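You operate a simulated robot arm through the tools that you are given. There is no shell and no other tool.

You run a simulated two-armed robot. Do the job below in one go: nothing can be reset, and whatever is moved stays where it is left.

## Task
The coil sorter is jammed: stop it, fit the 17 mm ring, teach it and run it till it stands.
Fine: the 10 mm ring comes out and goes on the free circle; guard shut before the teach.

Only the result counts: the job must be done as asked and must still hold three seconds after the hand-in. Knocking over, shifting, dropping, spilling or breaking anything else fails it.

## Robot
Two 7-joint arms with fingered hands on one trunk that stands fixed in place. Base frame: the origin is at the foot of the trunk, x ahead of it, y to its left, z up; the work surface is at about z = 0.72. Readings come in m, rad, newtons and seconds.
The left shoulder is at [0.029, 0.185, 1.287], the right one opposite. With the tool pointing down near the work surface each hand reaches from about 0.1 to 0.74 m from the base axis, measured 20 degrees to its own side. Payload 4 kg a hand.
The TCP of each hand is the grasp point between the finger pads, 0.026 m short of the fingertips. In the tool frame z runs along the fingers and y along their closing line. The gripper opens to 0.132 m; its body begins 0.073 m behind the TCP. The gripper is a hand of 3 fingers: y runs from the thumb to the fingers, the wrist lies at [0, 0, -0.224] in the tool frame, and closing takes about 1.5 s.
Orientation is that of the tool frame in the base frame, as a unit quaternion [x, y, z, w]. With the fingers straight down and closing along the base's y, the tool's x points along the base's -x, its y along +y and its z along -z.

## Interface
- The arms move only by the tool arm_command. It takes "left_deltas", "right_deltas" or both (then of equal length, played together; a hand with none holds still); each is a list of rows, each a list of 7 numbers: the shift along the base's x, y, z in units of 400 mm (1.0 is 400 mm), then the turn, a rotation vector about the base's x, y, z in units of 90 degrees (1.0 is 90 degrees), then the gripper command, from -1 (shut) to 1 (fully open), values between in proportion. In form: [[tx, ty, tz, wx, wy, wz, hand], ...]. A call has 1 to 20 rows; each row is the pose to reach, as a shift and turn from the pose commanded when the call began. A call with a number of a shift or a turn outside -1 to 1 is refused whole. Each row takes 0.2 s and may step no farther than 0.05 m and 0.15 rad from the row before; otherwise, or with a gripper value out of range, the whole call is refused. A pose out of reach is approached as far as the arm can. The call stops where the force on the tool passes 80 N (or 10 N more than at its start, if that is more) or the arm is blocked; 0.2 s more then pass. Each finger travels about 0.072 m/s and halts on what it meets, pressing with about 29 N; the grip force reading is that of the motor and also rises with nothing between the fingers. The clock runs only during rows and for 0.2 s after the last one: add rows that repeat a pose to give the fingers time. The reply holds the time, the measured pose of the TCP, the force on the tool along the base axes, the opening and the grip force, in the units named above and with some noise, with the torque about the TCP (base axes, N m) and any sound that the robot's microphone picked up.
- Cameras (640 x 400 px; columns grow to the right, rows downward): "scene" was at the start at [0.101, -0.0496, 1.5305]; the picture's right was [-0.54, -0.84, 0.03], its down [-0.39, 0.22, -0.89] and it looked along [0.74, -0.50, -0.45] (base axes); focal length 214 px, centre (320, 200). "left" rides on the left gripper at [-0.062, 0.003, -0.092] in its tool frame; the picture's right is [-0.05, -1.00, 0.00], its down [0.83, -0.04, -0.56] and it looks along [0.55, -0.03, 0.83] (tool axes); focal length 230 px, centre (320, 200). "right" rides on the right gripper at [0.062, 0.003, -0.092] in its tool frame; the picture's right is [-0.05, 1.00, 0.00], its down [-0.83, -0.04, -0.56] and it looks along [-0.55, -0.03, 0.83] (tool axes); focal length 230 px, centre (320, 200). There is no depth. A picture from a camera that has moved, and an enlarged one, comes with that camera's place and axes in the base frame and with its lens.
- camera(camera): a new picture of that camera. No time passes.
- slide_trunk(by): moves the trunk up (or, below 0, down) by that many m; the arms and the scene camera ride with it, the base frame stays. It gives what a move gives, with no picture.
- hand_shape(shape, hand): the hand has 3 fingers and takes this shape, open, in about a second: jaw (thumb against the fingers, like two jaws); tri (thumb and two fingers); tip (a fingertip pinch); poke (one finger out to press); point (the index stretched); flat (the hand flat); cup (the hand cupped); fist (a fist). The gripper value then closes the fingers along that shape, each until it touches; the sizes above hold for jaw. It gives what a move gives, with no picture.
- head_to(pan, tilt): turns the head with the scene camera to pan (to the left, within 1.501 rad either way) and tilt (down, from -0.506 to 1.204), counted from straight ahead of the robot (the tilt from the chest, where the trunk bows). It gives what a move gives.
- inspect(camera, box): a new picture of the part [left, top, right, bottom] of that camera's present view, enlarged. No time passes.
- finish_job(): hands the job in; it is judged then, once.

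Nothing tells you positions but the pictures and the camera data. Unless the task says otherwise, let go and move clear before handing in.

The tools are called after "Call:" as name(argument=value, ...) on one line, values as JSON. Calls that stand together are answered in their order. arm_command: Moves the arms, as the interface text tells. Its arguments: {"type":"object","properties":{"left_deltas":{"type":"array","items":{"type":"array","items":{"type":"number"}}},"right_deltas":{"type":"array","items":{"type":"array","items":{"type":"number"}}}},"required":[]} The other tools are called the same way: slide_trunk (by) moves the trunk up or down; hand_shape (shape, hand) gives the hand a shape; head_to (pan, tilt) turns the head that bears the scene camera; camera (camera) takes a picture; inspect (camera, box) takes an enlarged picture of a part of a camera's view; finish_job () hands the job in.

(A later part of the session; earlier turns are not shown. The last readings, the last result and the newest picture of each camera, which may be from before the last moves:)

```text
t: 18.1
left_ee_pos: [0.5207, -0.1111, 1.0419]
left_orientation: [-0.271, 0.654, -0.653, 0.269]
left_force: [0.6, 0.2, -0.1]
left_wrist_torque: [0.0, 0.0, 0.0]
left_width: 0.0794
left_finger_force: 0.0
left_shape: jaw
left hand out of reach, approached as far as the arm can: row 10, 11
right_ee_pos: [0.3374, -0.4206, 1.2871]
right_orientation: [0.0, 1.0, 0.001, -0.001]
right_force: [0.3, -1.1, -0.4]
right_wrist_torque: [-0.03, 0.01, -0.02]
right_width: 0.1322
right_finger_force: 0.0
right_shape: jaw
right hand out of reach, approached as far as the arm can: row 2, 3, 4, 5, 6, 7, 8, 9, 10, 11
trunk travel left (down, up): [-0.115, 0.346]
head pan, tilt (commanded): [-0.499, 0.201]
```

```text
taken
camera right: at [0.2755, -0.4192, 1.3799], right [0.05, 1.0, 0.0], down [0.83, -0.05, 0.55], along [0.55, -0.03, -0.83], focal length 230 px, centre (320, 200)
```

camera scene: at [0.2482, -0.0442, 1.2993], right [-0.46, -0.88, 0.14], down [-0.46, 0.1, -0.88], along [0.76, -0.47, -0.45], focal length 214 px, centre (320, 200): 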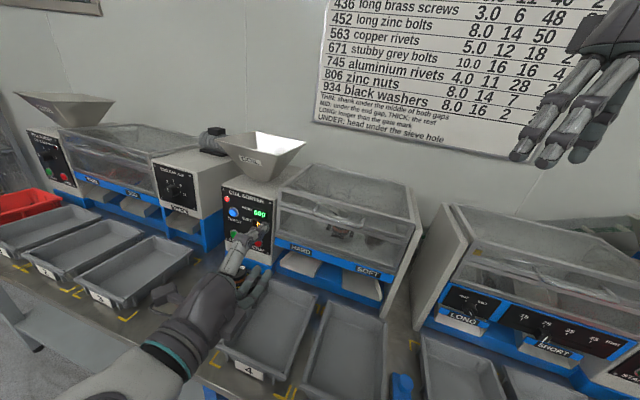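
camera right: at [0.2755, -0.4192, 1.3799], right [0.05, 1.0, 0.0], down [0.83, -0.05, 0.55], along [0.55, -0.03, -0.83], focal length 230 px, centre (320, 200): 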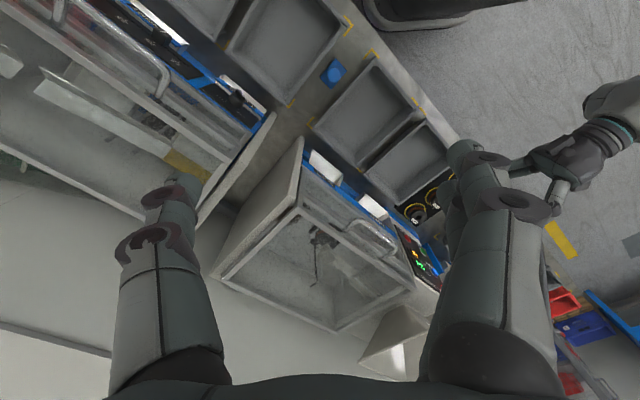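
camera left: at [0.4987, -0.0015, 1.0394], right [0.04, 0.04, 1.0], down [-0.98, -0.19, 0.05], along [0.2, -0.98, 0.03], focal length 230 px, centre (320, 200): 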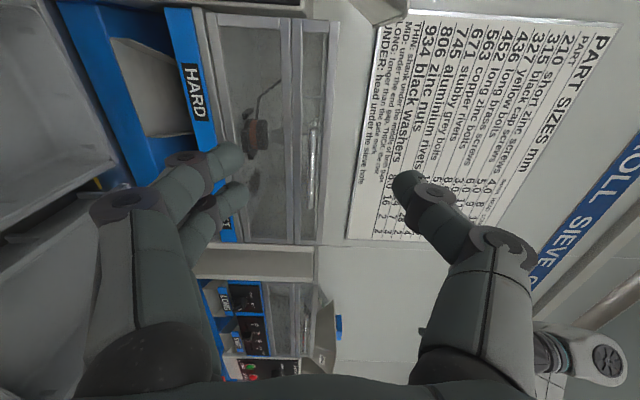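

The left hand got close to its target orientation but hit a fold limit; approaching the handle should be easier since it lies farther out. I'll zoom in on the handle from the left wrist camera to pin it down.

Call:
inspect(camera="left", box=[200, 10, 360, 250])

Call:
inspect(camera="right", box=[220, 130, 430, 340])

Call:
inspect(camera="scene", box=[270, 160, 430, 280])

```text
1.67 times, centred on (280, 130) of left
camera zoom: at [0.4987, -0.0015, 1.0394], right [0.04, 0.04, 1.0], down [-0.98, -0.19, 0.05], along [0.2, -0.98, 0.03], focal length 384 px, centre (387, 317)
```

zoom: 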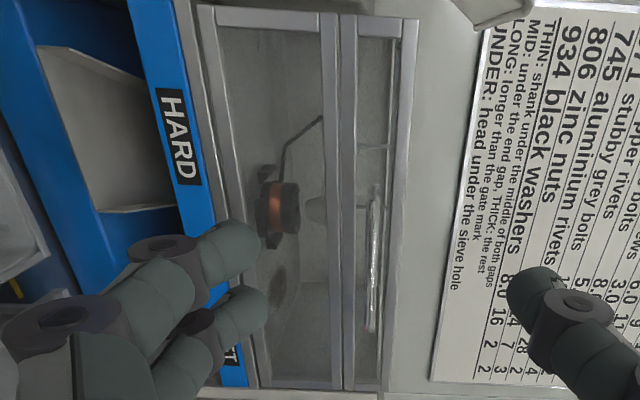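

```text
1.90 times, centred on (325, 235) of right
camera zoom: at [0.2755, -0.4192, 1.3799], right [0.05, 1.0, 0.0], down [0.83, -0.05, 0.55], along [0.55, -0.03, -0.83], focal length 438 px, centre (310, 133)
```

zoom: 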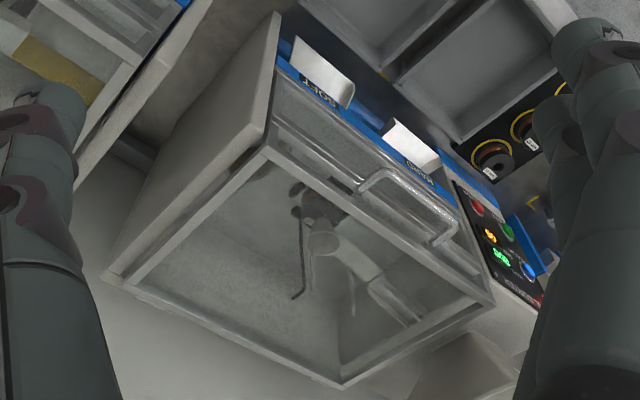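

```text
3.33 times, centred on (350, 220) of scene
camera zoom: at [0.2482, -0.0442, 1.2993], right [-0.46, -0.88, 0.14], down [-0.46, 0.1, -0.88], along [0.76, -0.47, -0.45], focal length 715 px, centre (220, 133)
```

zoom: 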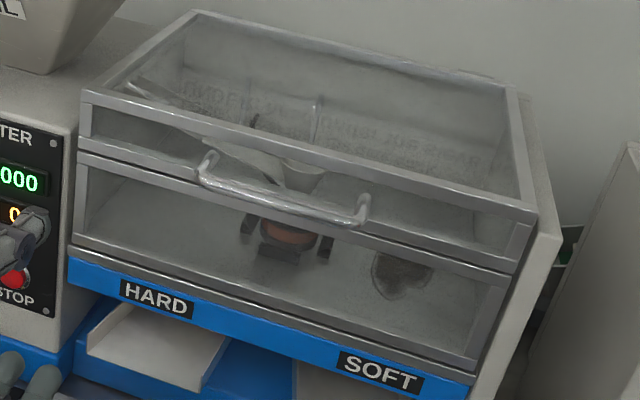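

Handle bar centre is about (0.603, -0.319, 1.033). I'll move the left hand to a point 8 cm in front of it.

Call:
arm_command(left_deltas=[[0.027, -0.08, 0.0025, 0, 0, 0, 0.2], [0.053, -0.16, 0.005, 0, 0, 0, 0.2], [0.08, -0.24, 0.0075, 0, 0, 0, 0.2], [0.08, -0.24, 0.0075, 0, 0, 0, 0.2]])

Call:
camera(camera="left")

Call:
camera(camera="scene")

```text
t: 19.1
left_ee_pos: [0.547, -0.1136, 1.0497]
left_orientation: [-0.271, 0.654, -0.653, 0.27]
left_force: [0.8, 0.8, 0.5]
left_wrist_torque: [0.02, -0.01, 0.01]
left_width: 0.0793
left_finger_force: 0.0
left_shape: jaw
left hand out of reach, approached as far as the arm can: row 1, 2, 3, 4
right_ee_pos: [0.3375, -0.4219, 1.2861]
right_orientation: [0.001, 1.0, 0.001, -0.001]
right_force: [-0.3, -0.1, 0.2]
right_wrist_torque: [-0.06, 0.04, 0.01]
right_width: 0.1318
right_finger_force: 0.0
right_shape: jaw
trunk travel left (down, up): [-0.115, 0.346]
head pan, tilt (commanded): [-0.499, 0.201]
```

```text
taken
camera left: at [0.5252, -0.0049, 1.0474], right [0.04, 0.04, 1.0], down [-0.98, -0.19, 0.05], along [0.19, -0.98, 0.03], focal length 230 px, centre (320, 200)
```

left: 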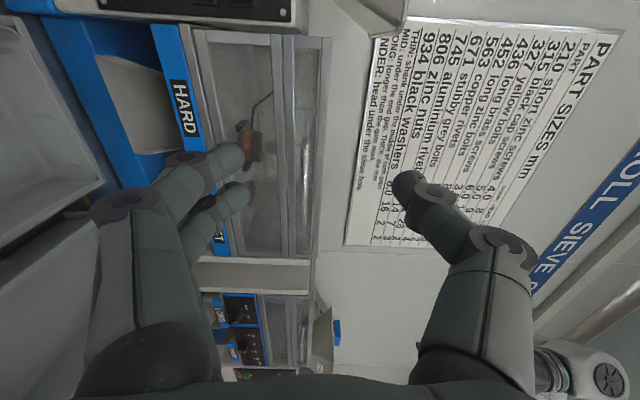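

```text
taken
camera scene: at [0.2489, -0.0441, 1.299], right [-0.46, -0.88, 0.14], down [-0.46, 0.1, -0.88], along [0.76, -0.47, -0.45], focal length 214 px, centre (320, 200)
```

scene: 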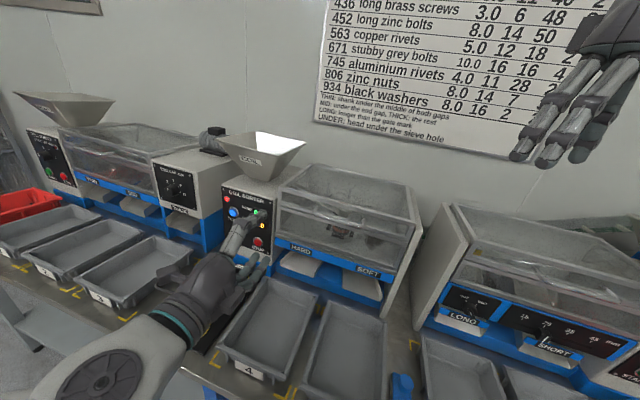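

The left arm can't cross over that far, so the right hand will open the guard instead. I'll park the left hand back at the left and raise the trunk to give the right arm room.

Call:
arm_command(left_deltas=[[-0.0152, 0.0895, 0.0032, 0.0748, -0.0525, -0.0159, 0.2], [-0.0305, 0.1791, 0.0064, 0.1495, -0.105, -0.0318, 0.2], [-0.0457, 0.2686, 0.0095, 0.2243, -0.1574, -0.0477, 0.2], [-0.0609, 0.3582, 0.0127, 0.2991, -0.2099, -0.0636, 0.2], [-0.0761, 0.4477, 0.0159, 0.3738, -0.2624, -0.0795, 0.2], [-0.0914, 0.5373, 0.0191, 0.4486, -0.3149, -0.0953, 0.2], [-0.1066, 0.6268, 0.0223, 0.5234, -0.3674, -0.1112, 0.2], [-0.1218, 0.7164, 0.0255, 0.5981, -0.4199, -0.1271, 0.2], [-0.137, 0.8059, 0.0286, 0.6729, -0.4723, -0.143, 0.2], [-0.1523, 0.8955, 0.0318, 0.7476, -0.5248, -0.1589, 0.2], [-0.1675, 0.985, 0.035, 0.8224, -0.5773, -0.1748, 0.2]])

Call:
slide_trunk(by=0.15)

Call:
camera(camera="scene")

Call:
camera(camera="right")

```text
t: 21.5
left_ee_pos: [0.4812, 0.2805, 1.0722]
left_orientation: [0.314, 0.756, -0.219, 0.53]
left_force: [-0.1, 0.1, 0.4]
left_wrist_torque: [0.0, 0.04, -0.03]
left_width: 0.0794
left_finger_force: 0.0
left_shape: jaw
right_ee_pos: [0.3362, -0.422, 1.2881]
right_orientation: [0.001, 1.0, 0.001, 0.0]
right_force: [-0.3, -0.4, 0.5]
right_wrist_torque: [-0.03, -0.05, -0.02]
right_width: 0.1319
right_finger_force: 0.0
right_shape: jaw
trunk travel left (down, up): [-0.115, 0.346]
head pan, tilt (commanded): [-0.499, 0.201]
```

```text
t: 23.2
left_ee_pos: [0.4835, 0.2802, 1.2194]
left_orientation: [0.313, 0.757, -0.22, 0.53]
left_force: [-0.1, -0.5, -0.1]
left_wrist_torque: [-0.02, -0.04, -0.01]
left_width: 0.0793
left_finger_force: 0.1
left_shape: jaw
right_ee_pos: [0.3382, -0.4216, 1.4383]
right_orientation: [0.0, 1.0, 0.001, -0.002]
right_force: [0.2, 0.2, -0.4]
right_wrist_torque: [0.01, 0.03, -0.01]
right_width: 0.132
right_finger_force: 0.0
right_shape: jaw
trunk travel left (down, up): [-0.265, 0.196]
head pan, tilt (commanded): [-0.499, 0.201]
```

```text
taken
camera scene: at [0.1325, -0.0439, 1.4941], right [-0.48, -0.88, 0.05], down [-0.27, 0.1, -0.96], along [0.84, -0.47, -0.28], focal length 214 px, centre (320, 200)
```

scene: 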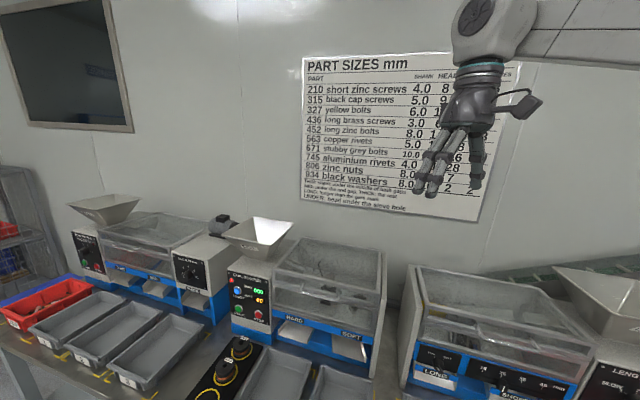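

```text
taken
camera right: at [0.2772, -0.4186, 1.5296], right [0.05, 1.0, 0.0], down [0.83, -0.05, 0.55], along [0.55, -0.03, -0.83], focal length 230 px, centre (320, 200)
```

right: 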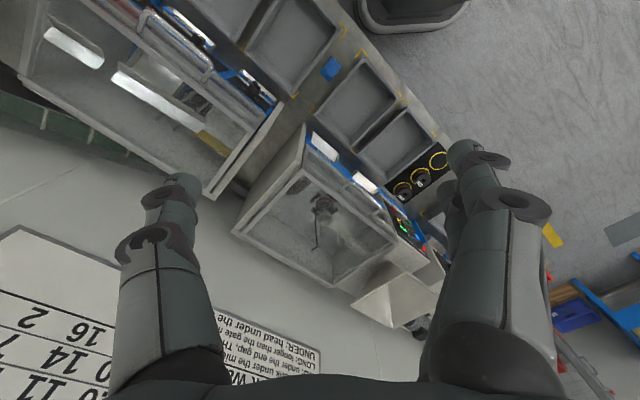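

Right arm has more room now. I'll rotate the right hand to point forward, jaws closing vertically with fingers below, in front of the handle.

Call:
arm_command(right_deltas=[[0.0369, 0.0263, -0.0612, -0.0678, -0.0432, 0.0432, 0.3], [0.0738, 0.0527, -0.1223, -0.1357, -0.0864, 0.0864, 0.3], [0.1108, 0.079, -0.1835, -0.2035, -0.1296, 0.1296, 0.3], [0.1477, 0.1054, -0.2446, -0.2714, -0.1728, 0.1728, 0.3], [0.1846, 0.1317, -0.3058, -0.3392, -0.216, 0.216, 0.3], [0.2215, 0.1581, -0.3669, -0.4071, -0.2592, 0.2592, 0.3], [0.2585, 0.1844, -0.4281, -0.4749, -0.3023, 0.3023, 0.3], [0.2954, 0.2108, -0.4892, -0.5428, -0.3455, 0.3455, 0.3], [0.3323, 0.2371, -0.5504, -0.6106, -0.3887, 0.3887, 0.3], [0.3692, 0.2635, -0.6115, -0.6785, -0.4319, 0.4319, 0.3], [0.4062, 0.2898, -0.6727, -0.7463, -0.4751, 0.4751, 0.3], [0.4431, 0.3162, -0.7338, -0.8142, -0.5183, 0.5183, 0.3], [0.48, 0.3425, -0.795, -0.882, -0.5615, 0.5615, 0.3]])

Call:
camera(camera="scene")

Call:
camera(camera="right")

```text
t: 26.0
left_ee_pos: [0.4841, 0.281, 1.2187]
left_orientation: [0.313, 0.757, -0.219, 0.53]
left_force: [0.4, 1.1, -0.2]
left_wrist_torque: [0.03, -0.02, -0.03]
left_width: 0.0795
left_finger_force: 0.2
left_shape: jaw
right_ee_pos: [0.5304, -0.282, 1.1184]
right_orientation: [-0.378, 0.598, -0.596, 0.38]
right_force: [0.4, -0.3, 0.1]
right_wrist_torque: [0.0, -0.01, -0.02]
right_width: 0.0859
right_finger_force: 0.1
right_shape: jaw
trunk travel left (down, up): [-0.265, 0.196]
head pan, tilt (commanded): [-0.499, 0.201]
```

```text
taken
camera scene: at [0.1339, -0.0444, 1.4939], right [-0.48, -0.88, 0.05], down [-0.27, 0.1, -0.96], along [0.84, -0.47, -0.29], focal length 214 px, centre (320, 200)
```

scene: 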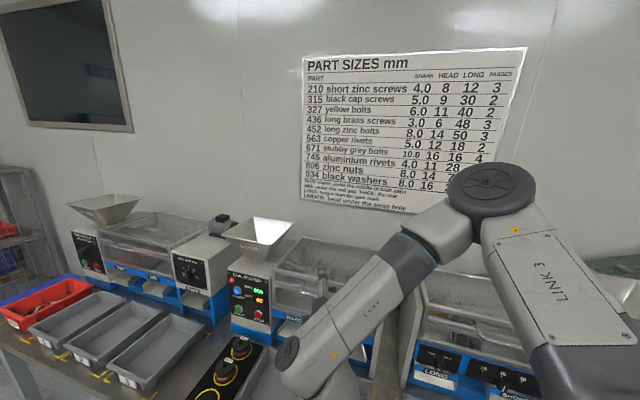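

```text
taken
camera right: at [0.4199, -0.2996, 1.116], right [0.02, 0.05, -1.0], down [-0.15, 0.99, 0.05], along [0.99, 0.15, 0.03], focal length 230 px, centre (320, 200)
```

right: 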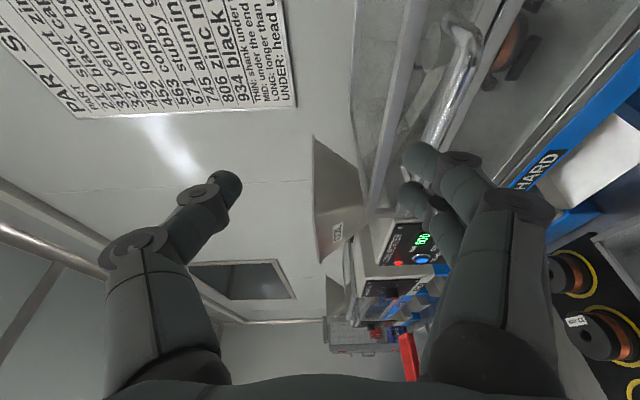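

The right hand is in position ahead of the bar. I'll lower it to the bar's height and slide forward so the bar sits between thumb and fingers.

Call:
arm_command(right_deltas=[[0, 0, -0.1068, 0, 0, 0, 0.3], [0, 0, -0.2135, 0, 0, 0, 0.3], [0.056, -0.0273, -0.2135, 0, 0, 0, 0.3], [0.1119, -0.0545, -0.2135, 0, 0, 0, 0.3], [0.1678, -0.0818, -0.2135, 0, 0, 0, 0.3]])

Call:
camera(camera="right")

Call:
camera(camera="scene")

Call:
camera(camera="left")

```text
t: 27.2
left_ee_pos: [0.4827, 0.281, 1.221]
left_orientation: [0.313, 0.757, -0.22, 0.53]
left_force: [-0.1, -0.4, 0.3]
left_wrist_torque: [0.0, -0.02, 0.01]
left_width: 0.0793
left_finger_force: 0.0
left_shape: jaw
right_ee_pos: [0.5922, -0.314, 1.0723]
right_orientation: [-0.378, 0.61, -0.591, 0.367]
right_force: [-0.2, 0.4, 0.1]
right_wrist_torque: [0.04, 0.01, 0.03]
right_width: 0.0863
right_finger_force: 0.2
right_shape: jaw
right hand out of reach, approached as far as the arm can: row 1, 2, 3, 4, 5
trunk travel left (down, up): [-0.265, 0.196]
head pan, tilt (commanded): [-0.499, 0.201]
```

```text
taken
camera right: at [0.4822, -0.3291, 1.0724], right [-0.01, 0.06, -1.0], down [-0.13, 0.99, 0.06], along [0.99, 0.13, 0.0], focal length 230 px, centre (320, 200)
```

right: 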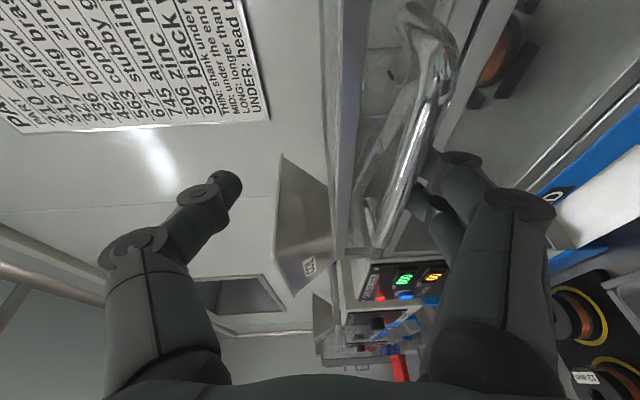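

```text
taken
camera scene: at [0.1322, -0.0439, 1.4942], right [-0.48, -0.88, 0.05], down [-0.27, 0.1, -0.96], along [0.84, -0.47, -0.28], focal length 214 px, centre (320, 200)
```

scene: 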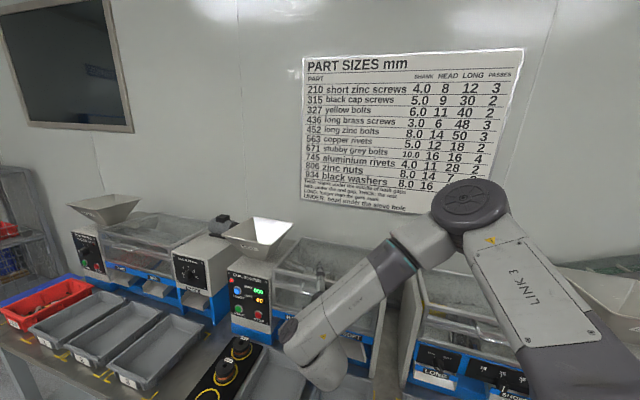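

```text
taken
camera left: at [0.4388, 0.3305, 1.3105], right [-0.69, -0.72, 0.05], down [-0.6, 0.54, -0.59], along [0.4, -0.44, -0.81], focal length 230 px, centre (320, 200)
```

left: 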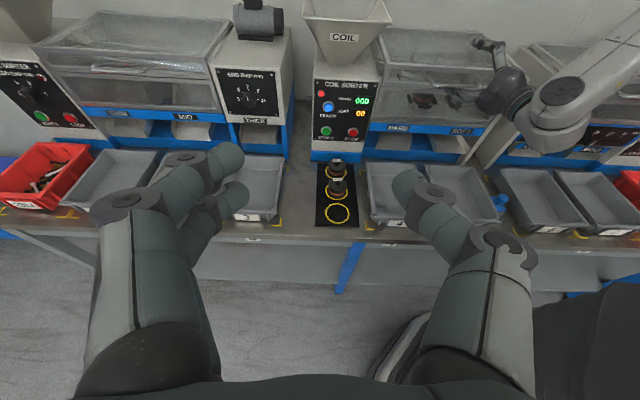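

The hand couldn't go quite as low as asked (z 1.072). I'll zoom in to see how the fingers lie relative to the bar.

Call:
inspect(camera="right", box=[340, 0, 560, 280])

Call:
inspect(camera="left", box=[370, 10, 560, 160])

Call:
inspect(camera="scene", box=[220, 220, 420, 390])

```text
1.43 times, centred on (450, 140) of right
camera zoom: at [0.4822, -0.3291, 1.0724], right [-0.01, 0.06, -1.0], down [-0.13, 0.99, 0.06], along [0.99, 0.13, 0.0], focal length 329 px, centre (134, 286)
```

zoom: 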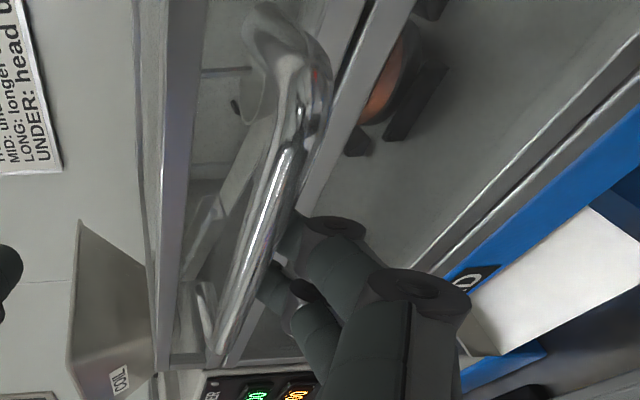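

```text
2.67 times, centred on (465, 85) of left
camera zoom: at [0.4388, 0.3305, 1.3105], right [-0.69, -0.72, 0.05], down [-0.6, 0.54, -0.59], along [0.4, -0.44, -0.81], focal length 614 px, centre (-67, 507)
```

zoom: 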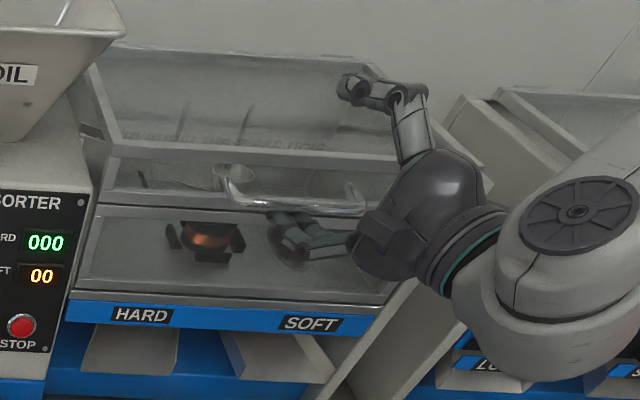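

```text
2.35 times, centred on (320, 305) of scene
camera zoom: at [0.1322, -0.0439, 1.4942], right [-0.48, -0.88, 0.05], down [-0.27, 0.1, -0.96], along [0.84, -0.47, -0.28], focal length 505 px, centre (320, -47)
```

zoom: 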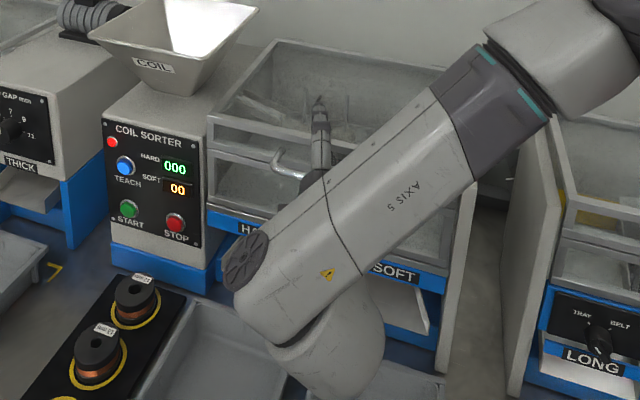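

The fingers are already under the bar with the thumb above it. I'll push in about 1 cm more and lift slowly, watching the force.

Call:
arm_command(right_deltas=[[0.0225, -0.015, 0, 0, 0, 0, 0.3], [0.0225, -0.015, 0.0125, 0, 0, 0, 0.3], [0.0225, -0.015, 0.025, 0, 0, 0, 0.3], [0.0225, -0.015, 0.05, 0, 0, 0, 0.3], [0.0225, -0.015, 0.075, 0, 0, 0, 0.3]])

Call:
camera(camera="right")

Call:
inspect(camera="left", box=[370, 10, 560, 160])

```text
t: 28.4
left_ee_pos: [0.482, 0.2829, 1.2215]
left_orientation: [0.313, 0.757, -0.219, 0.53]
left_force: [0.4, 0.0, 0.7]
left_wrist_torque: [-0.02, 0.01, 0.0]
left_width: 0.0796
left_finger_force: 0.1
left_shape: jaw
right_ee_pos: [0.6011, -0.3218, 1.1007]
right_orientation: [-0.379, 0.598, -0.596, 0.379]
right_force: [-2.6, 2.1, -1.1]
right_wrist_torque: [0.08, 0.11, -0.04]
right_width: 0.087
right_finger_force: 0.2
right_shape: jaw
right hand out of reach, approached as far as the arm can: row 1, 2, 3
trunk travel left (down, up): [-0.265, 0.196]
head pan, tilt (commanded): [-0.499, 0.201]
```

```text
taken
camera right: at [0.4912, -0.3384, 1.0977], right [0.02, 0.05, -1.0], down [-0.15, 0.99, 0.04], along [0.99, 0.15, 0.03], focal length 230 px, centre (320, 200)
```

right: 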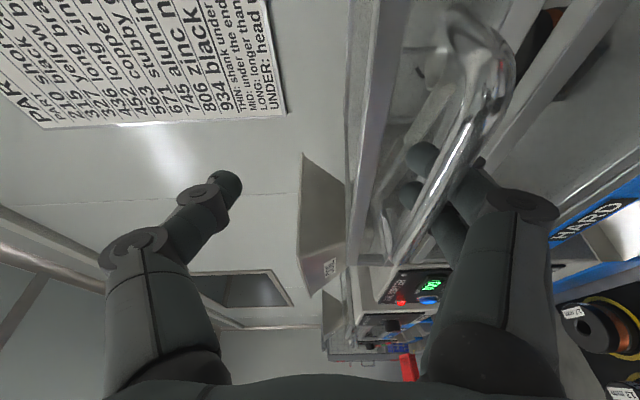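

```text
2.67 times, centred on (465, 85) of left
camera zoom: at [0.4384, 0.3311, 1.3105], right [-0.69, -0.72, 0.05], down [-0.6, 0.54, -0.59], along [0.4, -0.44, -0.81], focal length 614 px, centre (-67, 507)
```

zoom: 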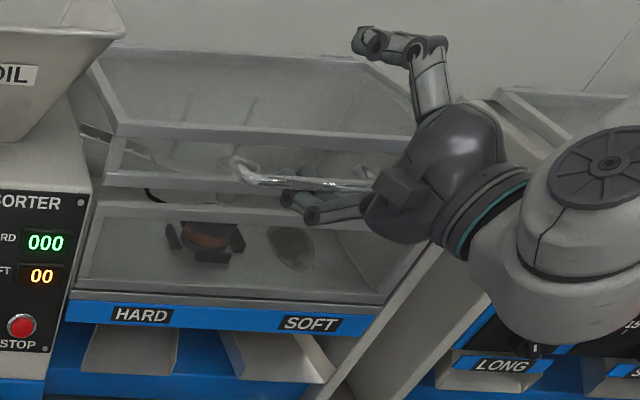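

The lid is rising with the fingers, with very little force, and the funnel comes up with it. I'll continue along the hinge arc to about 36°.

Call:
arm_command(right_deltas=[[0.0042, -0.0042, 0.065, 0, 0, 0, 0.3], [0.0124, -0.0124, 0.1283, 0, 0, 0, 0.3], [0.0244, -0.0244, 0.1905, 0, 0, 0, 0.3], [0.0401, -0.0401, 0.2513, 0, 0, 0, 0.3], [0.0596, -0.0596, 0.3098, 0, 0, 0, 0.3], [0.0826, -0.0826, 0.3655, 0, 0, 0, 0.3]])

Call:
camera(camera="right")

Call:
inspect(camera="left", box=[320, 0, 560, 180])

Call:
camera(camera="scene")

```text
t: 29.8
left_ee_pos: [0.4816, 0.2827, 1.2217]
left_orientation: [0.314, 0.756, -0.22, 0.531]
left_force: [-0.4, 0.0, -0.2]
left_wrist_torque: [0.01, 0.02, -0.01]
left_width: 0.0793
left_finger_force: 0.1
left_shape: jaw
right_ee_pos: [0.6322, -0.3535, 1.2516]
right_orientation: [0.378, -0.596, 0.598, -0.379]
right_force: [-7.1, 8.7, 7.5]
right_wrist_torque: [0.23, 0.16, 0.08]
right_width: 0.0791
right_finger_force: 0.1
right_shape: jaw
trunk travel left (down, up): [-0.265, 0.196]
head pan, tilt (commanded): [-0.499, 0.201]
```

```text
taken
camera right: at [0.5219, -0.3708, 1.2472], right [0.02, 0.05, -1.0], down [-0.15, 0.99, 0.04], along [0.99, 0.15, 0.03], focal length 230 px, centre (320, 200)
```

right: 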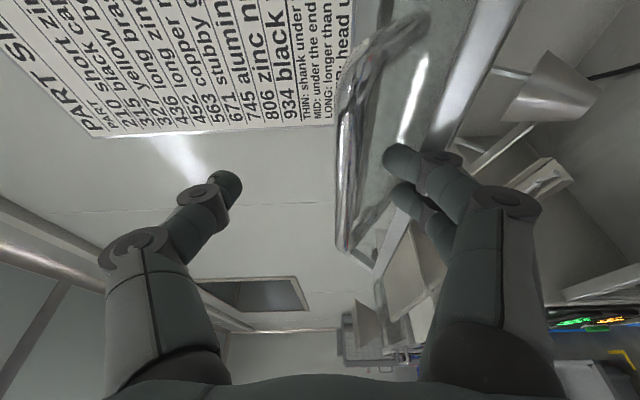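

```text
2.22 times, centred on (440, 90) of left
camera zoom: at [0.4368, 0.3322, 1.3109], right [-0.69, -0.72, 0.05], down [-0.6, 0.54, -0.59], along [0.4, -0.44, -0.8], focal length 511 px, centre (53, 444)
```

zoom: 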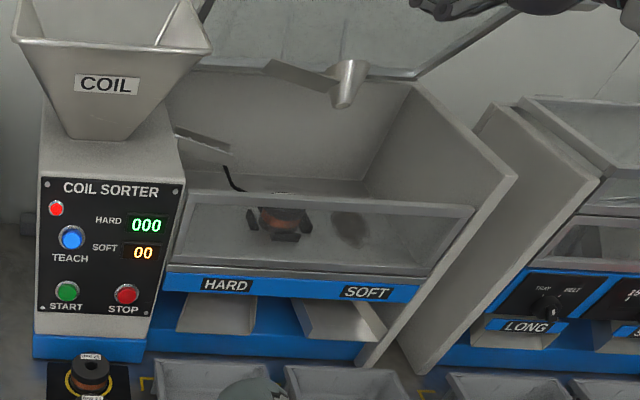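

```text
taken
camera scene: at [0.1298, -0.042, 1.4945], right [-0.48, -0.88, 0.05], down [-0.27, 0.09, -0.96], along [0.84, -0.47, -0.28], focal length 214 px, centre (320, 200)
```

scene: 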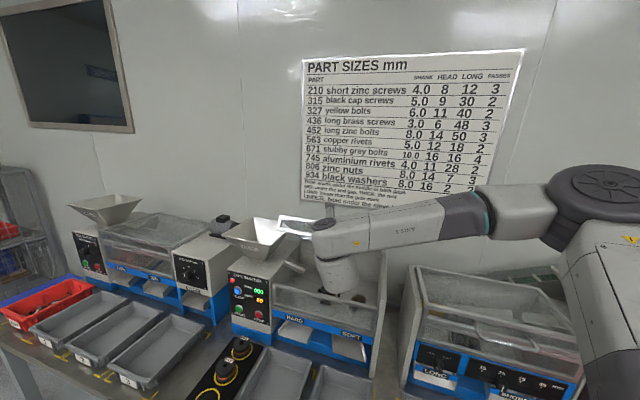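

The lid is now well up and seems to sit above the fingers rather than on them, with the fingertips touching its front strip. I'll back off about 1.5 cm and see whether it stays.

Call:
arm_command(right_deltas=[[-0.0265, 0.0265, 0, 0, 0, 0, 0.3], [-0.0265, 0.0265, 0, 0, 0, 0, 0.3]])

Call:
camera(camera="right")

Call:
camera(camera="left")

```text
t: 30.4
left_ee_pos: [0.4829, 0.2818, 1.2204]
left_orientation: [0.313, 0.757, -0.219, 0.53]
left_force: [0.1, -0.2, 0.5]
left_wrist_torque: [0.03, -0.03, -0.03]
left_width: 0.0794
left_finger_force: 0.0
left_shape: jaw
right_ee_pos: [0.6223, -0.3452, 1.2474]
right_orientation: [-0.378, 0.598, -0.597, 0.379]
right_force: [0.9, 0.1, -0.6]
right_wrist_torque: [0.02, -0.02, 0.01]
right_width: 0.0858
right_finger_force: 0.2
right_shape: jaw
trunk travel left (down, up): [-0.265, 0.196]
head pan, tilt (commanded): [-0.499, 0.201]
```

```text
taken
camera right: at [0.5123, -0.361, 1.2452], right [0.02, 0.05, -1.0], down [-0.15, 0.99, 0.04], along [0.99, 0.15, 0.03], focal length 230 px, centre (320, 200)
```

right: 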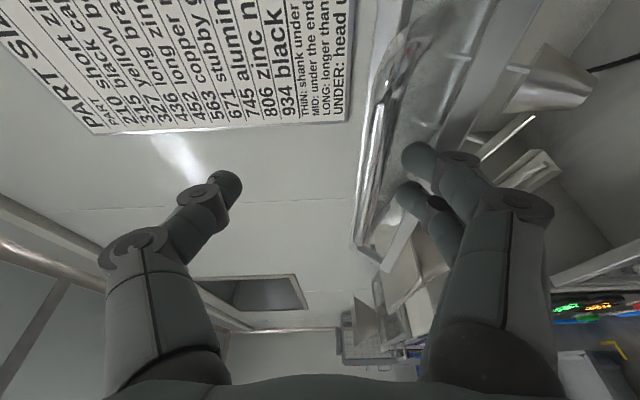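

```text
taken
camera left: at [0.4385, 0.3307, 1.3105], right [-0.69, -0.72, 0.05], down [-0.6, 0.54, -0.59], along [0.4, -0.44, -0.81], focal length 230 px, centre (320, 200)
```

left: 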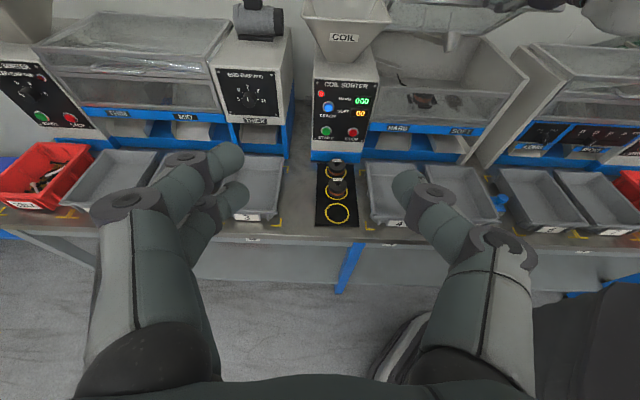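

Force is near zero, so the lid appears to hold by itself. I'll wait a moment and compare.

Call:
arm_command(right_deltas=[[0, 0, 0, 0, 0, 0, 0.3], [0, 0, 0, 0, 0, 0, 0.3], [0, 0, 0, 0, 0, 0, 0.3]])

Call:
inspect(camera="right", box=[330, 0, 640, 260])

Call:
head_to(pan=-0.5, tilt=0.1)

Call:
camera(camera="scene")

```text
t: 31.2
left_ee_pos: [0.4823, 0.2809, 1.2204]
left_orientation: [0.313, 0.757, -0.219, 0.53]
left_force: [-0.4, -0.1, -0.1]
left_wrist_torque: [-0.04, 0.0, -0.02]
left_width: 0.0792
left_finger_force: 0.0
left_shape: jaw
right_ee_pos: [0.623, -0.3445, 1.2474]
right_orientation: [-0.38, 0.597, -0.596, 0.379]
right_force: [-0.1, 0.0, 1.3]
right_wrist_torque: [0.01, 0.0, -0.02]
right_width: 0.0856
right_finger_force: 0.1
right_shape: jaw
trunk travel left (down, up): [-0.265, 0.196]
head pan, tilt (commanded): [-0.499, 0.201]
```

```text
1.54 times, centred on (485, 130) of right
camera zoom: at [0.5129, -0.3608, 1.2452], right [0.02, 0.05, -1.0], down [-0.15, 0.99, 0.04], along [0.99, 0.15, 0.03], focal length 354 px, centre (66, 308)
```

zoom: 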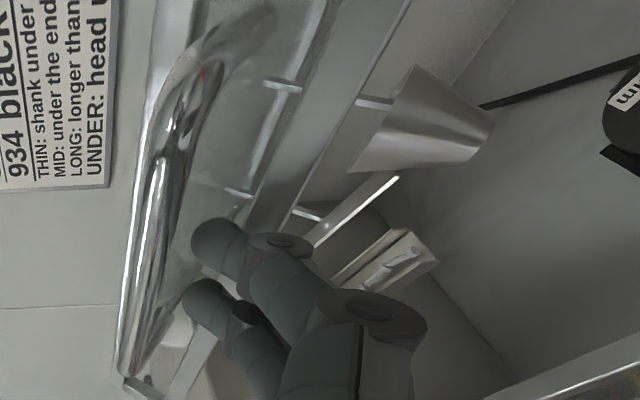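

```text
t: 31.9
left_ee_pos: [0.4833, 0.2821, 1.2207]
left_orientation: [0.314, 0.756, -0.22, 0.53]
left_force: [-0.5, 0.8, 0.2]
left_wrist_torque: [0.01, 0.0, -0.01]
left_width: 0.0794
left_finger_force: 0.1
left_shape: jaw
right_ee_pos: [0.6227, -0.343, 1.2495]
right_orientation: [-0.379, 0.598, -0.597, 0.379]
right_force: [-0.7, 0.0, -0.9]
right_wrist_torque: [-0.02, -0.02, -0.04]
right_width: 0.0854
right_finger_force: 0.0
right_shape: jaw
trunk travel left (down, up): [-0.265, 0.196]
head pan, tilt (commanded): [-0.499, 0.099]
```

```text
taken
camera scene: at [0.1321, -0.0433, 1.5036], right [-0.48, -0.88, 0.05], down [-0.19, 0.05, -0.98], along [0.86, -0.48, -0.19], focal length 214 px, centre (320, 200)
```

scene: 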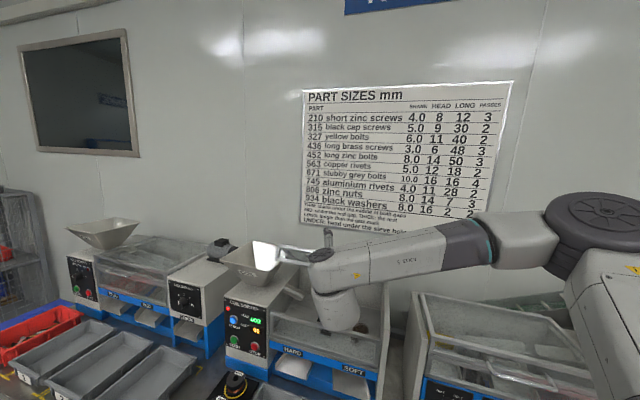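

The lid holds itself by hinge friction at roughly 38°. I'll keep hooking under the bar and continue the arc toward 60°.

Call:
arm_command(right_deltas=[[0.028, -0.028, 0.0511, 0, 0, 0, 0.3], [0.056, -0.056, 0.1023, 0, 0, 0, 0.3], [0.0898, -0.0898, 0.1458, 0, 0, 0, 0.3], [0.1236, -0.1236, 0.1893, 0, 0, 0, 0.3]])

Call:
camera(camera="right")

Call:
inspect(camera="scene", box=[200, 200, 420, 380])

```text
t: 32.9
left_ee_pos: [0.4832, 0.2802, 1.2214]
left_orientation: [0.313, 0.757, -0.219, 0.531]
left_force: [-0.7, 0.6, -0.3]
left_wrist_torque: [0.01, 0.01, -0.02]
left_width: 0.0795
left_finger_force: 0.0
left_shape: jaw
right_ee_pos: [0.6729, -0.3967, 1.3227]
right_orientation: [-0.379, 0.598, -0.596, 0.38]
right_force: [0.2, -0.4, 0.0]
right_wrist_torque: [-0.01, 0.01, 0.03]
right_width: 0.086
right_finger_force: 0.1
right_shape: jaw
trunk travel left (down, up): [-0.265, 0.196]
head pan, tilt (commanded): [-0.499, 0.099]
```

```text
taken
camera right: at [0.5626, -0.4125, 1.3197], right [0.02, 0.05, -1.0], down [-0.15, 0.99, 0.04], along [0.99, 0.15, 0.03], focal length 230 px, centre (320, 200)
```

right: 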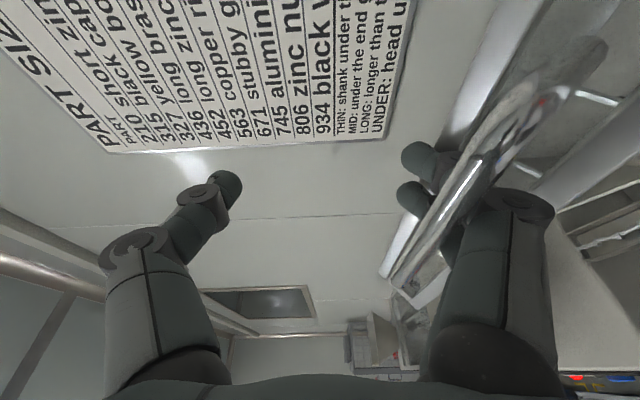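

```text
2.22 times, centred on (310, 290) of scene
camera zoom: at [0.1319, -0.0436, 1.5036], right [-0.48, -0.88, 0.05], down [-0.19, 0.05, -0.98], along [0.86, -0.48, -0.19], focal length 477 px, centre (342, 0)
```

zoom: 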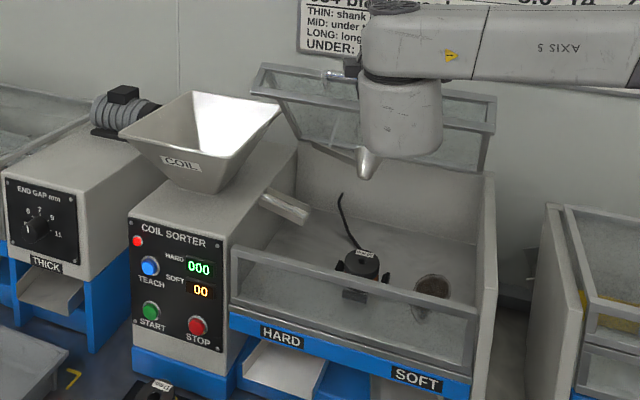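

The lid is at about 50° and the bar rests in the crook of the fingers. I'll continue the arc to about 70°.

Call:
arm_command(right_deltas=[[0.0346, -0.0346, 0.0423, 0, 0, 0, 0.3], [0.0718, -0.0718, 0.0805, 0, 0, 0, 0.3], [0.111, -0.111, 0.113, 0, 0, 0, 0.3], [0.1522, -0.1522, 0.1415, 0, 0, 0, 0.3]])

Call:
camera(camera="right")

Call:
inspect(camera="scene", box=[200, 200, 420, 380])

```text
t: 33.9
left_ee_pos: [0.4829, 0.2813, 1.2201]
left_orientation: [0.314, 0.757, -0.22, 0.53]
left_force: [0.1, 0.4, -1.2]
left_wrist_torque: [-0.01, 0.01, 0.02]
left_width: 0.0795
left_finger_force: 0.1
left_shape: jaw
right_ee_pos: [0.7347, -0.4532, 1.3767]
right_orientation: [-0.379, 0.598, -0.596, 0.379]
right_force: [-0.2, -0.6, 0.8]
right_wrist_torque: [0.02, 0.01, -0.01]
right_width: 0.0855
right_finger_force: 0.1
right_shape: jaw
trunk travel left (down, up): [-0.265, 0.196]
head pan, tilt (commanded): [-0.499, 0.099]
```

```text
taken
camera right: at [0.625, -0.4702, 1.3745], right [0.02, 0.05, -1.0], down [-0.15, 0.99, 0.04], along [0.99, 0.15, 0.03], focal length 230 px, centre (320, 200)
```

right: 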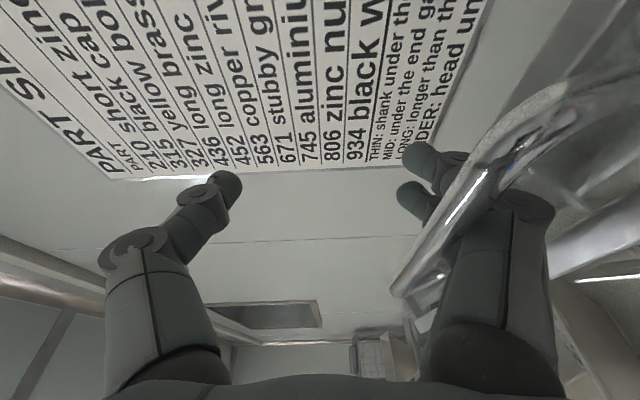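

```text
2.22 times, centred on (310, 290) of scene
camera zoom: at [0.1325, -0.0436, 1.5036], right [-0.48, -0.88, 0.05], down [-0.19, 0.05, -0.98], along [0.86, -0.48, -0.19], focal length 477 px, centre (342, 0)
```

zoom: 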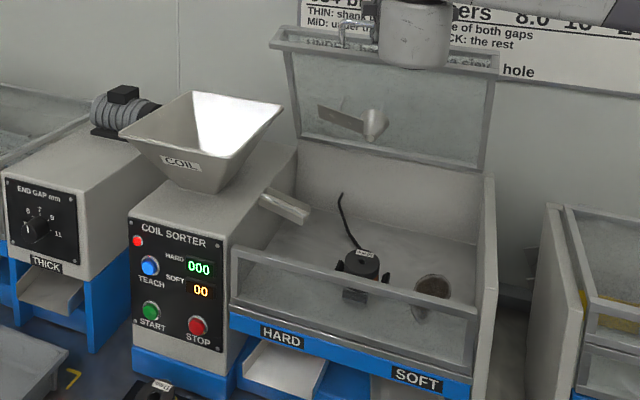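

The lid is at about 70° and the ring nest with its labelled 10 mm ring is exposed. I'll push on to about 82° and check.

Call:
arm_command(right_deltas=[[0.0428, -0.0428, 0.0228, 0, 0, 0, 0.3], [0.0868, -0.0868, 0.0403, 0, 0, 0, 0.3], [0.105, -0.105, 0.046, 0, 0, 0, 0.3]])

Call:
camera(camera="right")

Call:
inspect(camera="scene", box=[200, 170, 420, 350])

```text
t: 34.7
left_ee_pos: [0.4825, 0.2816, 1.2185]
left_orientation: [0.314, 0.757, -0.22, 0.53]
left_force: [0.9, -1.0, 0.3]
left_wrist_torque: [0.02, 0.0, -0.01]
left_width: 0.0793
left_finger_force: 0.1
left_shape: jaw
right_ee_pos: [0.7768, -0.4961, 1.3968]
right_orientation: [-0.379, 0.598, -0.596, 0.378]
right_force: [0.6, 0.5, -0.8]
right_wrist_torque: [0.03, -0.03, 0.0]
right_width: 0.086
right_finger_force: 0.1
right_shape: jaw
trunk travel left (down, up): [-0.265, 0.196]
head pan, tilt (commanded): [-0.499, 0.099]
```

```text
taken
camera right: at [0.6662, -0.5128, 1.3943], right [0.02, 0.05, -1.0], down [-0.15, 0.99, 0.04], along [0.99, 0.15, 0.03], focal length 230 px, centre (320, 200)
```

right: 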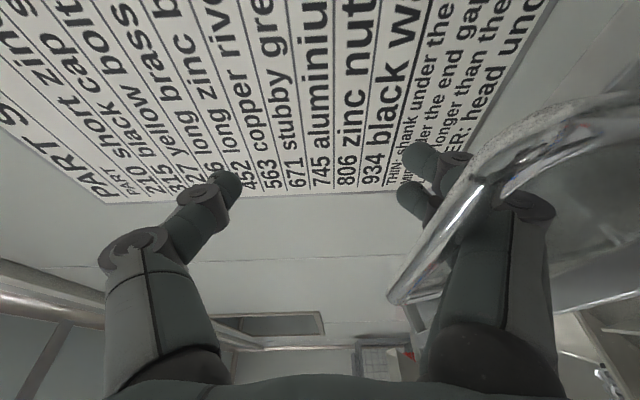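

```text
2.22 times, centred on (310, 260) of scene
camera zoom: at [0.1321, -0.0432, 1.5036], right [-0.48, -0.88, 0.05], down [-0.19, 0.05, -0.98], along [0.86, -0.48, -0.19], focal length 477 px, centre (342, 67)
```

zoom: 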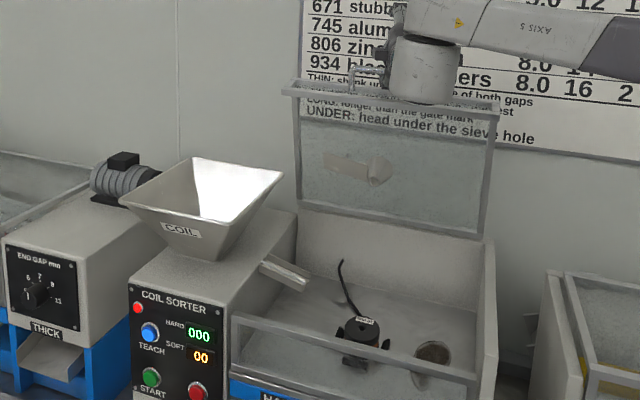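

The lid is at roughly 83° with no load. I'll zoom in on the exposed nest and ring.

Call:
inspect(camera="scene", box=[300, 270, 360, 310])

Call:
inspect(camera="left", box=[375, 75, 455, 130])

Call:
inspect(camera="scene", box=[270, 190, 420, 300])

```text
10.00 times, centred on (330, 290) of scene
camera zoom: at [0.1321, -0.0432, 1.5036], right [-0.48, -0.88, 0.05], down [-0.19, 0.05, -0.98], along [0.86, -0.48, -0.19], focal length 2145 px, centre (220, -700)
```

zoom: 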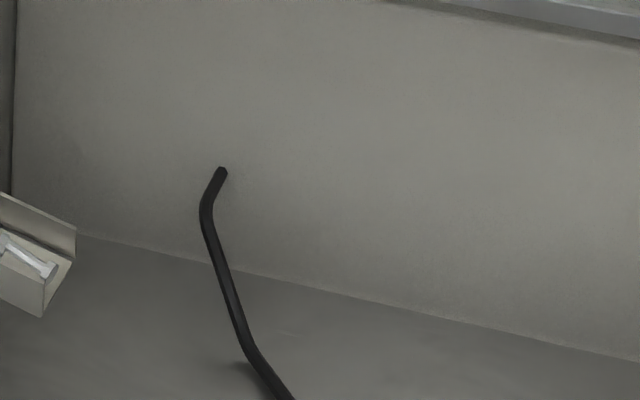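

```text
7.27 times, centred on (415, 102) of left
camera zoom: at [0.4388, 0.3307, 1.3104], right [-0.69, -0.72, 0.05], down [-0.6, 0.54, -0.59], along [0.4, -0.44, -0.81], focal length 1673 px, centre (-371, 909)
```

zoom: 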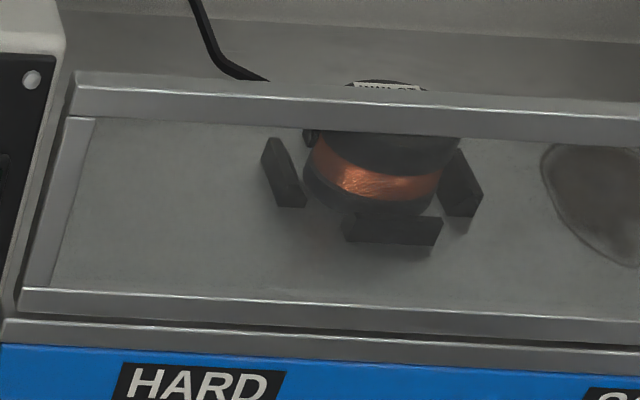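

```text
3.64 times, centred on (345, 245) of scene
camera zoom: at [0.1321, -0.0432, 1.5036], right [-0.48, -0.88, 0.05], down [-0.19, 0.05, -0.98], along [0.86, -0.48, -0.19], focal length 780 px, centre (229, 36)
```

zoom: 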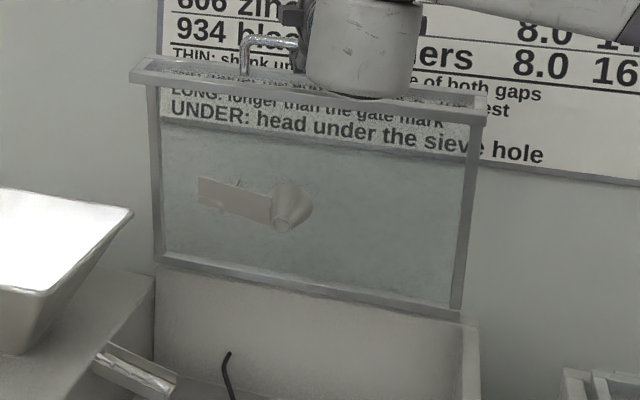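

The ring sits between four low blocks. The lid needs to be opened a bit more so the funnel clears the working space; I'll push it gently further and watch for a stop.

Call:
arm_command(right_deltas=[[0.0265, -0.0265, 0.004, 0, 0, 0, 0.3], [0.053, -0.053, 0.008, 0, 0, 0, 0.3], [0.071, -0.071, 0.01, 0, 0, 0, 0.3]])

Call:
camera(camera="right")

Call:
inspect(camera="scene", box=[220, 150, 440, 330])

```text
t: 35.5
left_ee_pos: [0.4843, 0.2808, 1.2205]
left_orientation: [0.313, 0.757, -0.219, 0.53]
left_force: [0.7, -0.2, -0.2]
left_wrist_torque: [-0.03, 0.0, 0.0]
left_width: 0.0793
left_finger_force: 0.1
left_shape: jaw
right_ee_pos: [0.8041, -0.5252, 1.4016]
right_orientation: [-0.379, 0.597, -0.597, 0.379]
right_force: [-0.3, 0.8, -0.6]
right_wrist_torque: [0.06, -0.02, 0.0]
right_width: 0.0862
right_finger_force: 0.0
right_shape: jaw
trunk travel left (down, up): [-0.265, 0.196]
head pan, tilt (commanded): [-0.499, 0.099]
```

```text
taken
camera right: at [0.6945, -0.5427, 1.3986], right [0.02, 0.05, -1.0], down [-0.15, 0.99, 0.04], along [0.99, 0.15, 0.03], focal length 230 px, centre (320, 200)
```

right: 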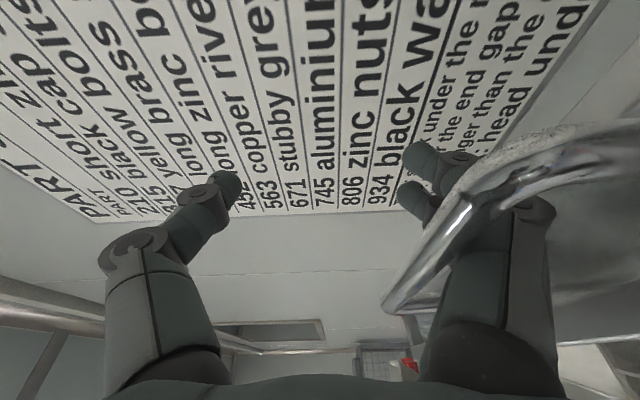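

```text
2.22 times, centred on (330, 240) of scene
camera zoom: at [0.1322, -0.0434, 1.5036], right [-0.48, -0.88, 0.05], down [-0.19, 0.05, -0.98], along [0.86, -0.48, -0.19], focal length 477 px, centre (298, 111)
```

zoom: 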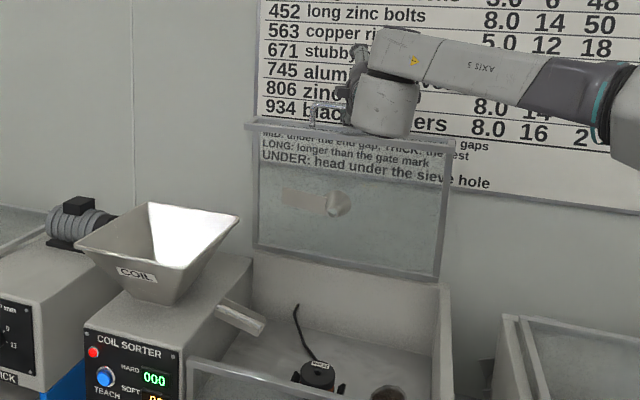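

The lid is near 90°, still no stop. The fingertips have about 10 cm to the wall; I'll push about 3 cm further.

Call:
arm_command(right_deltas=[[0.0265, -0.0265, 0, 0, 0, 0, 0.3], [0.053, -0.053, -0.002, 0, 0, 0, 0.3]])

Call:
camera(camera="right")

Call:
inspect(camera="scene", box=[220, 150, 440, 330])

Call:
inspect(camera="left", box=[370, 0, 570, 130])

```text
t: 36.1
left_ee_pos: [0.483, 0.2824, 1.2207]
left_orientation: [0.314, 0.756, -0.22, 0.53]
left_force: [-0.2, -0.1, 0.2]
left_wrist_torque: [0.0, -0.02, 0.02]
left_width: 0.0796
left_finger_force: 0.1
left_shape: jaw
right_ee_pos: [0.8248, -0.5452, 1.4005]
right_orientation: [-0.38, 0.598, -0.596, 0.379]
right_force: [0.2, 0.1, -0.7]
right_wrist_torque: [0.02, -0.05, -0.03]
right_width: 0.0857
right_finger_force: 0.0
right_shape: jaw
trunk travel left (down, up): [-0.265, 0.196]
head pan, tilt (commanded): [-0.499, 0.099]
```

```text
taken
camera right: at [0.7157, -0.5635, 1.3967], right [0.02, 0.05, -1.0], down [-0.15, 0.99, 0.04], along [0.99, 0.15, 0.03], focal length 230 px, centre (320, 200)
```

right: 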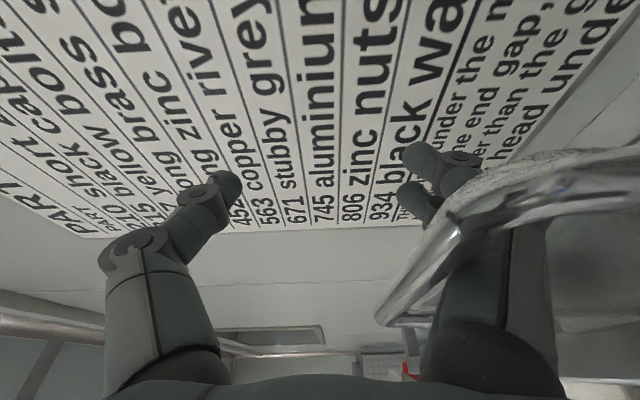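

```text
2.22 times, centred on (330, 240) of scene
camera zoom: at [0.1327, -0.0435, 1.5035], right [-0.48, -0.88, 0.05], down [-0.19, 0.05, -0.98], along [0.86, -0.48, -0.19], focal length 477 px, centre (298, 111)
```

zoom: 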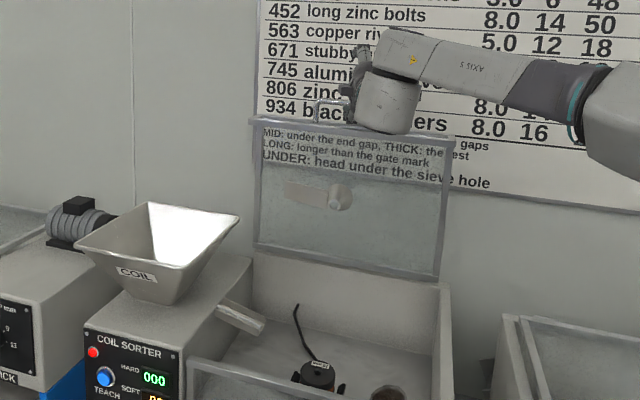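

```text
3.08 times, centred on (470, 65) of left
camera zoom: at [0.4394, 0.3304, 1.3102], right [-0.69, -0.72, 0.05], down [-0.6, 0.54, -0.59], along [0.4, -0.44, -0.81], focal length 708 px, centre (-142, 615)
```

zoom: 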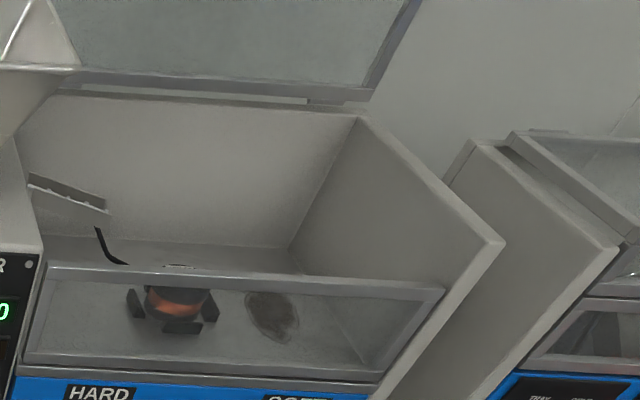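

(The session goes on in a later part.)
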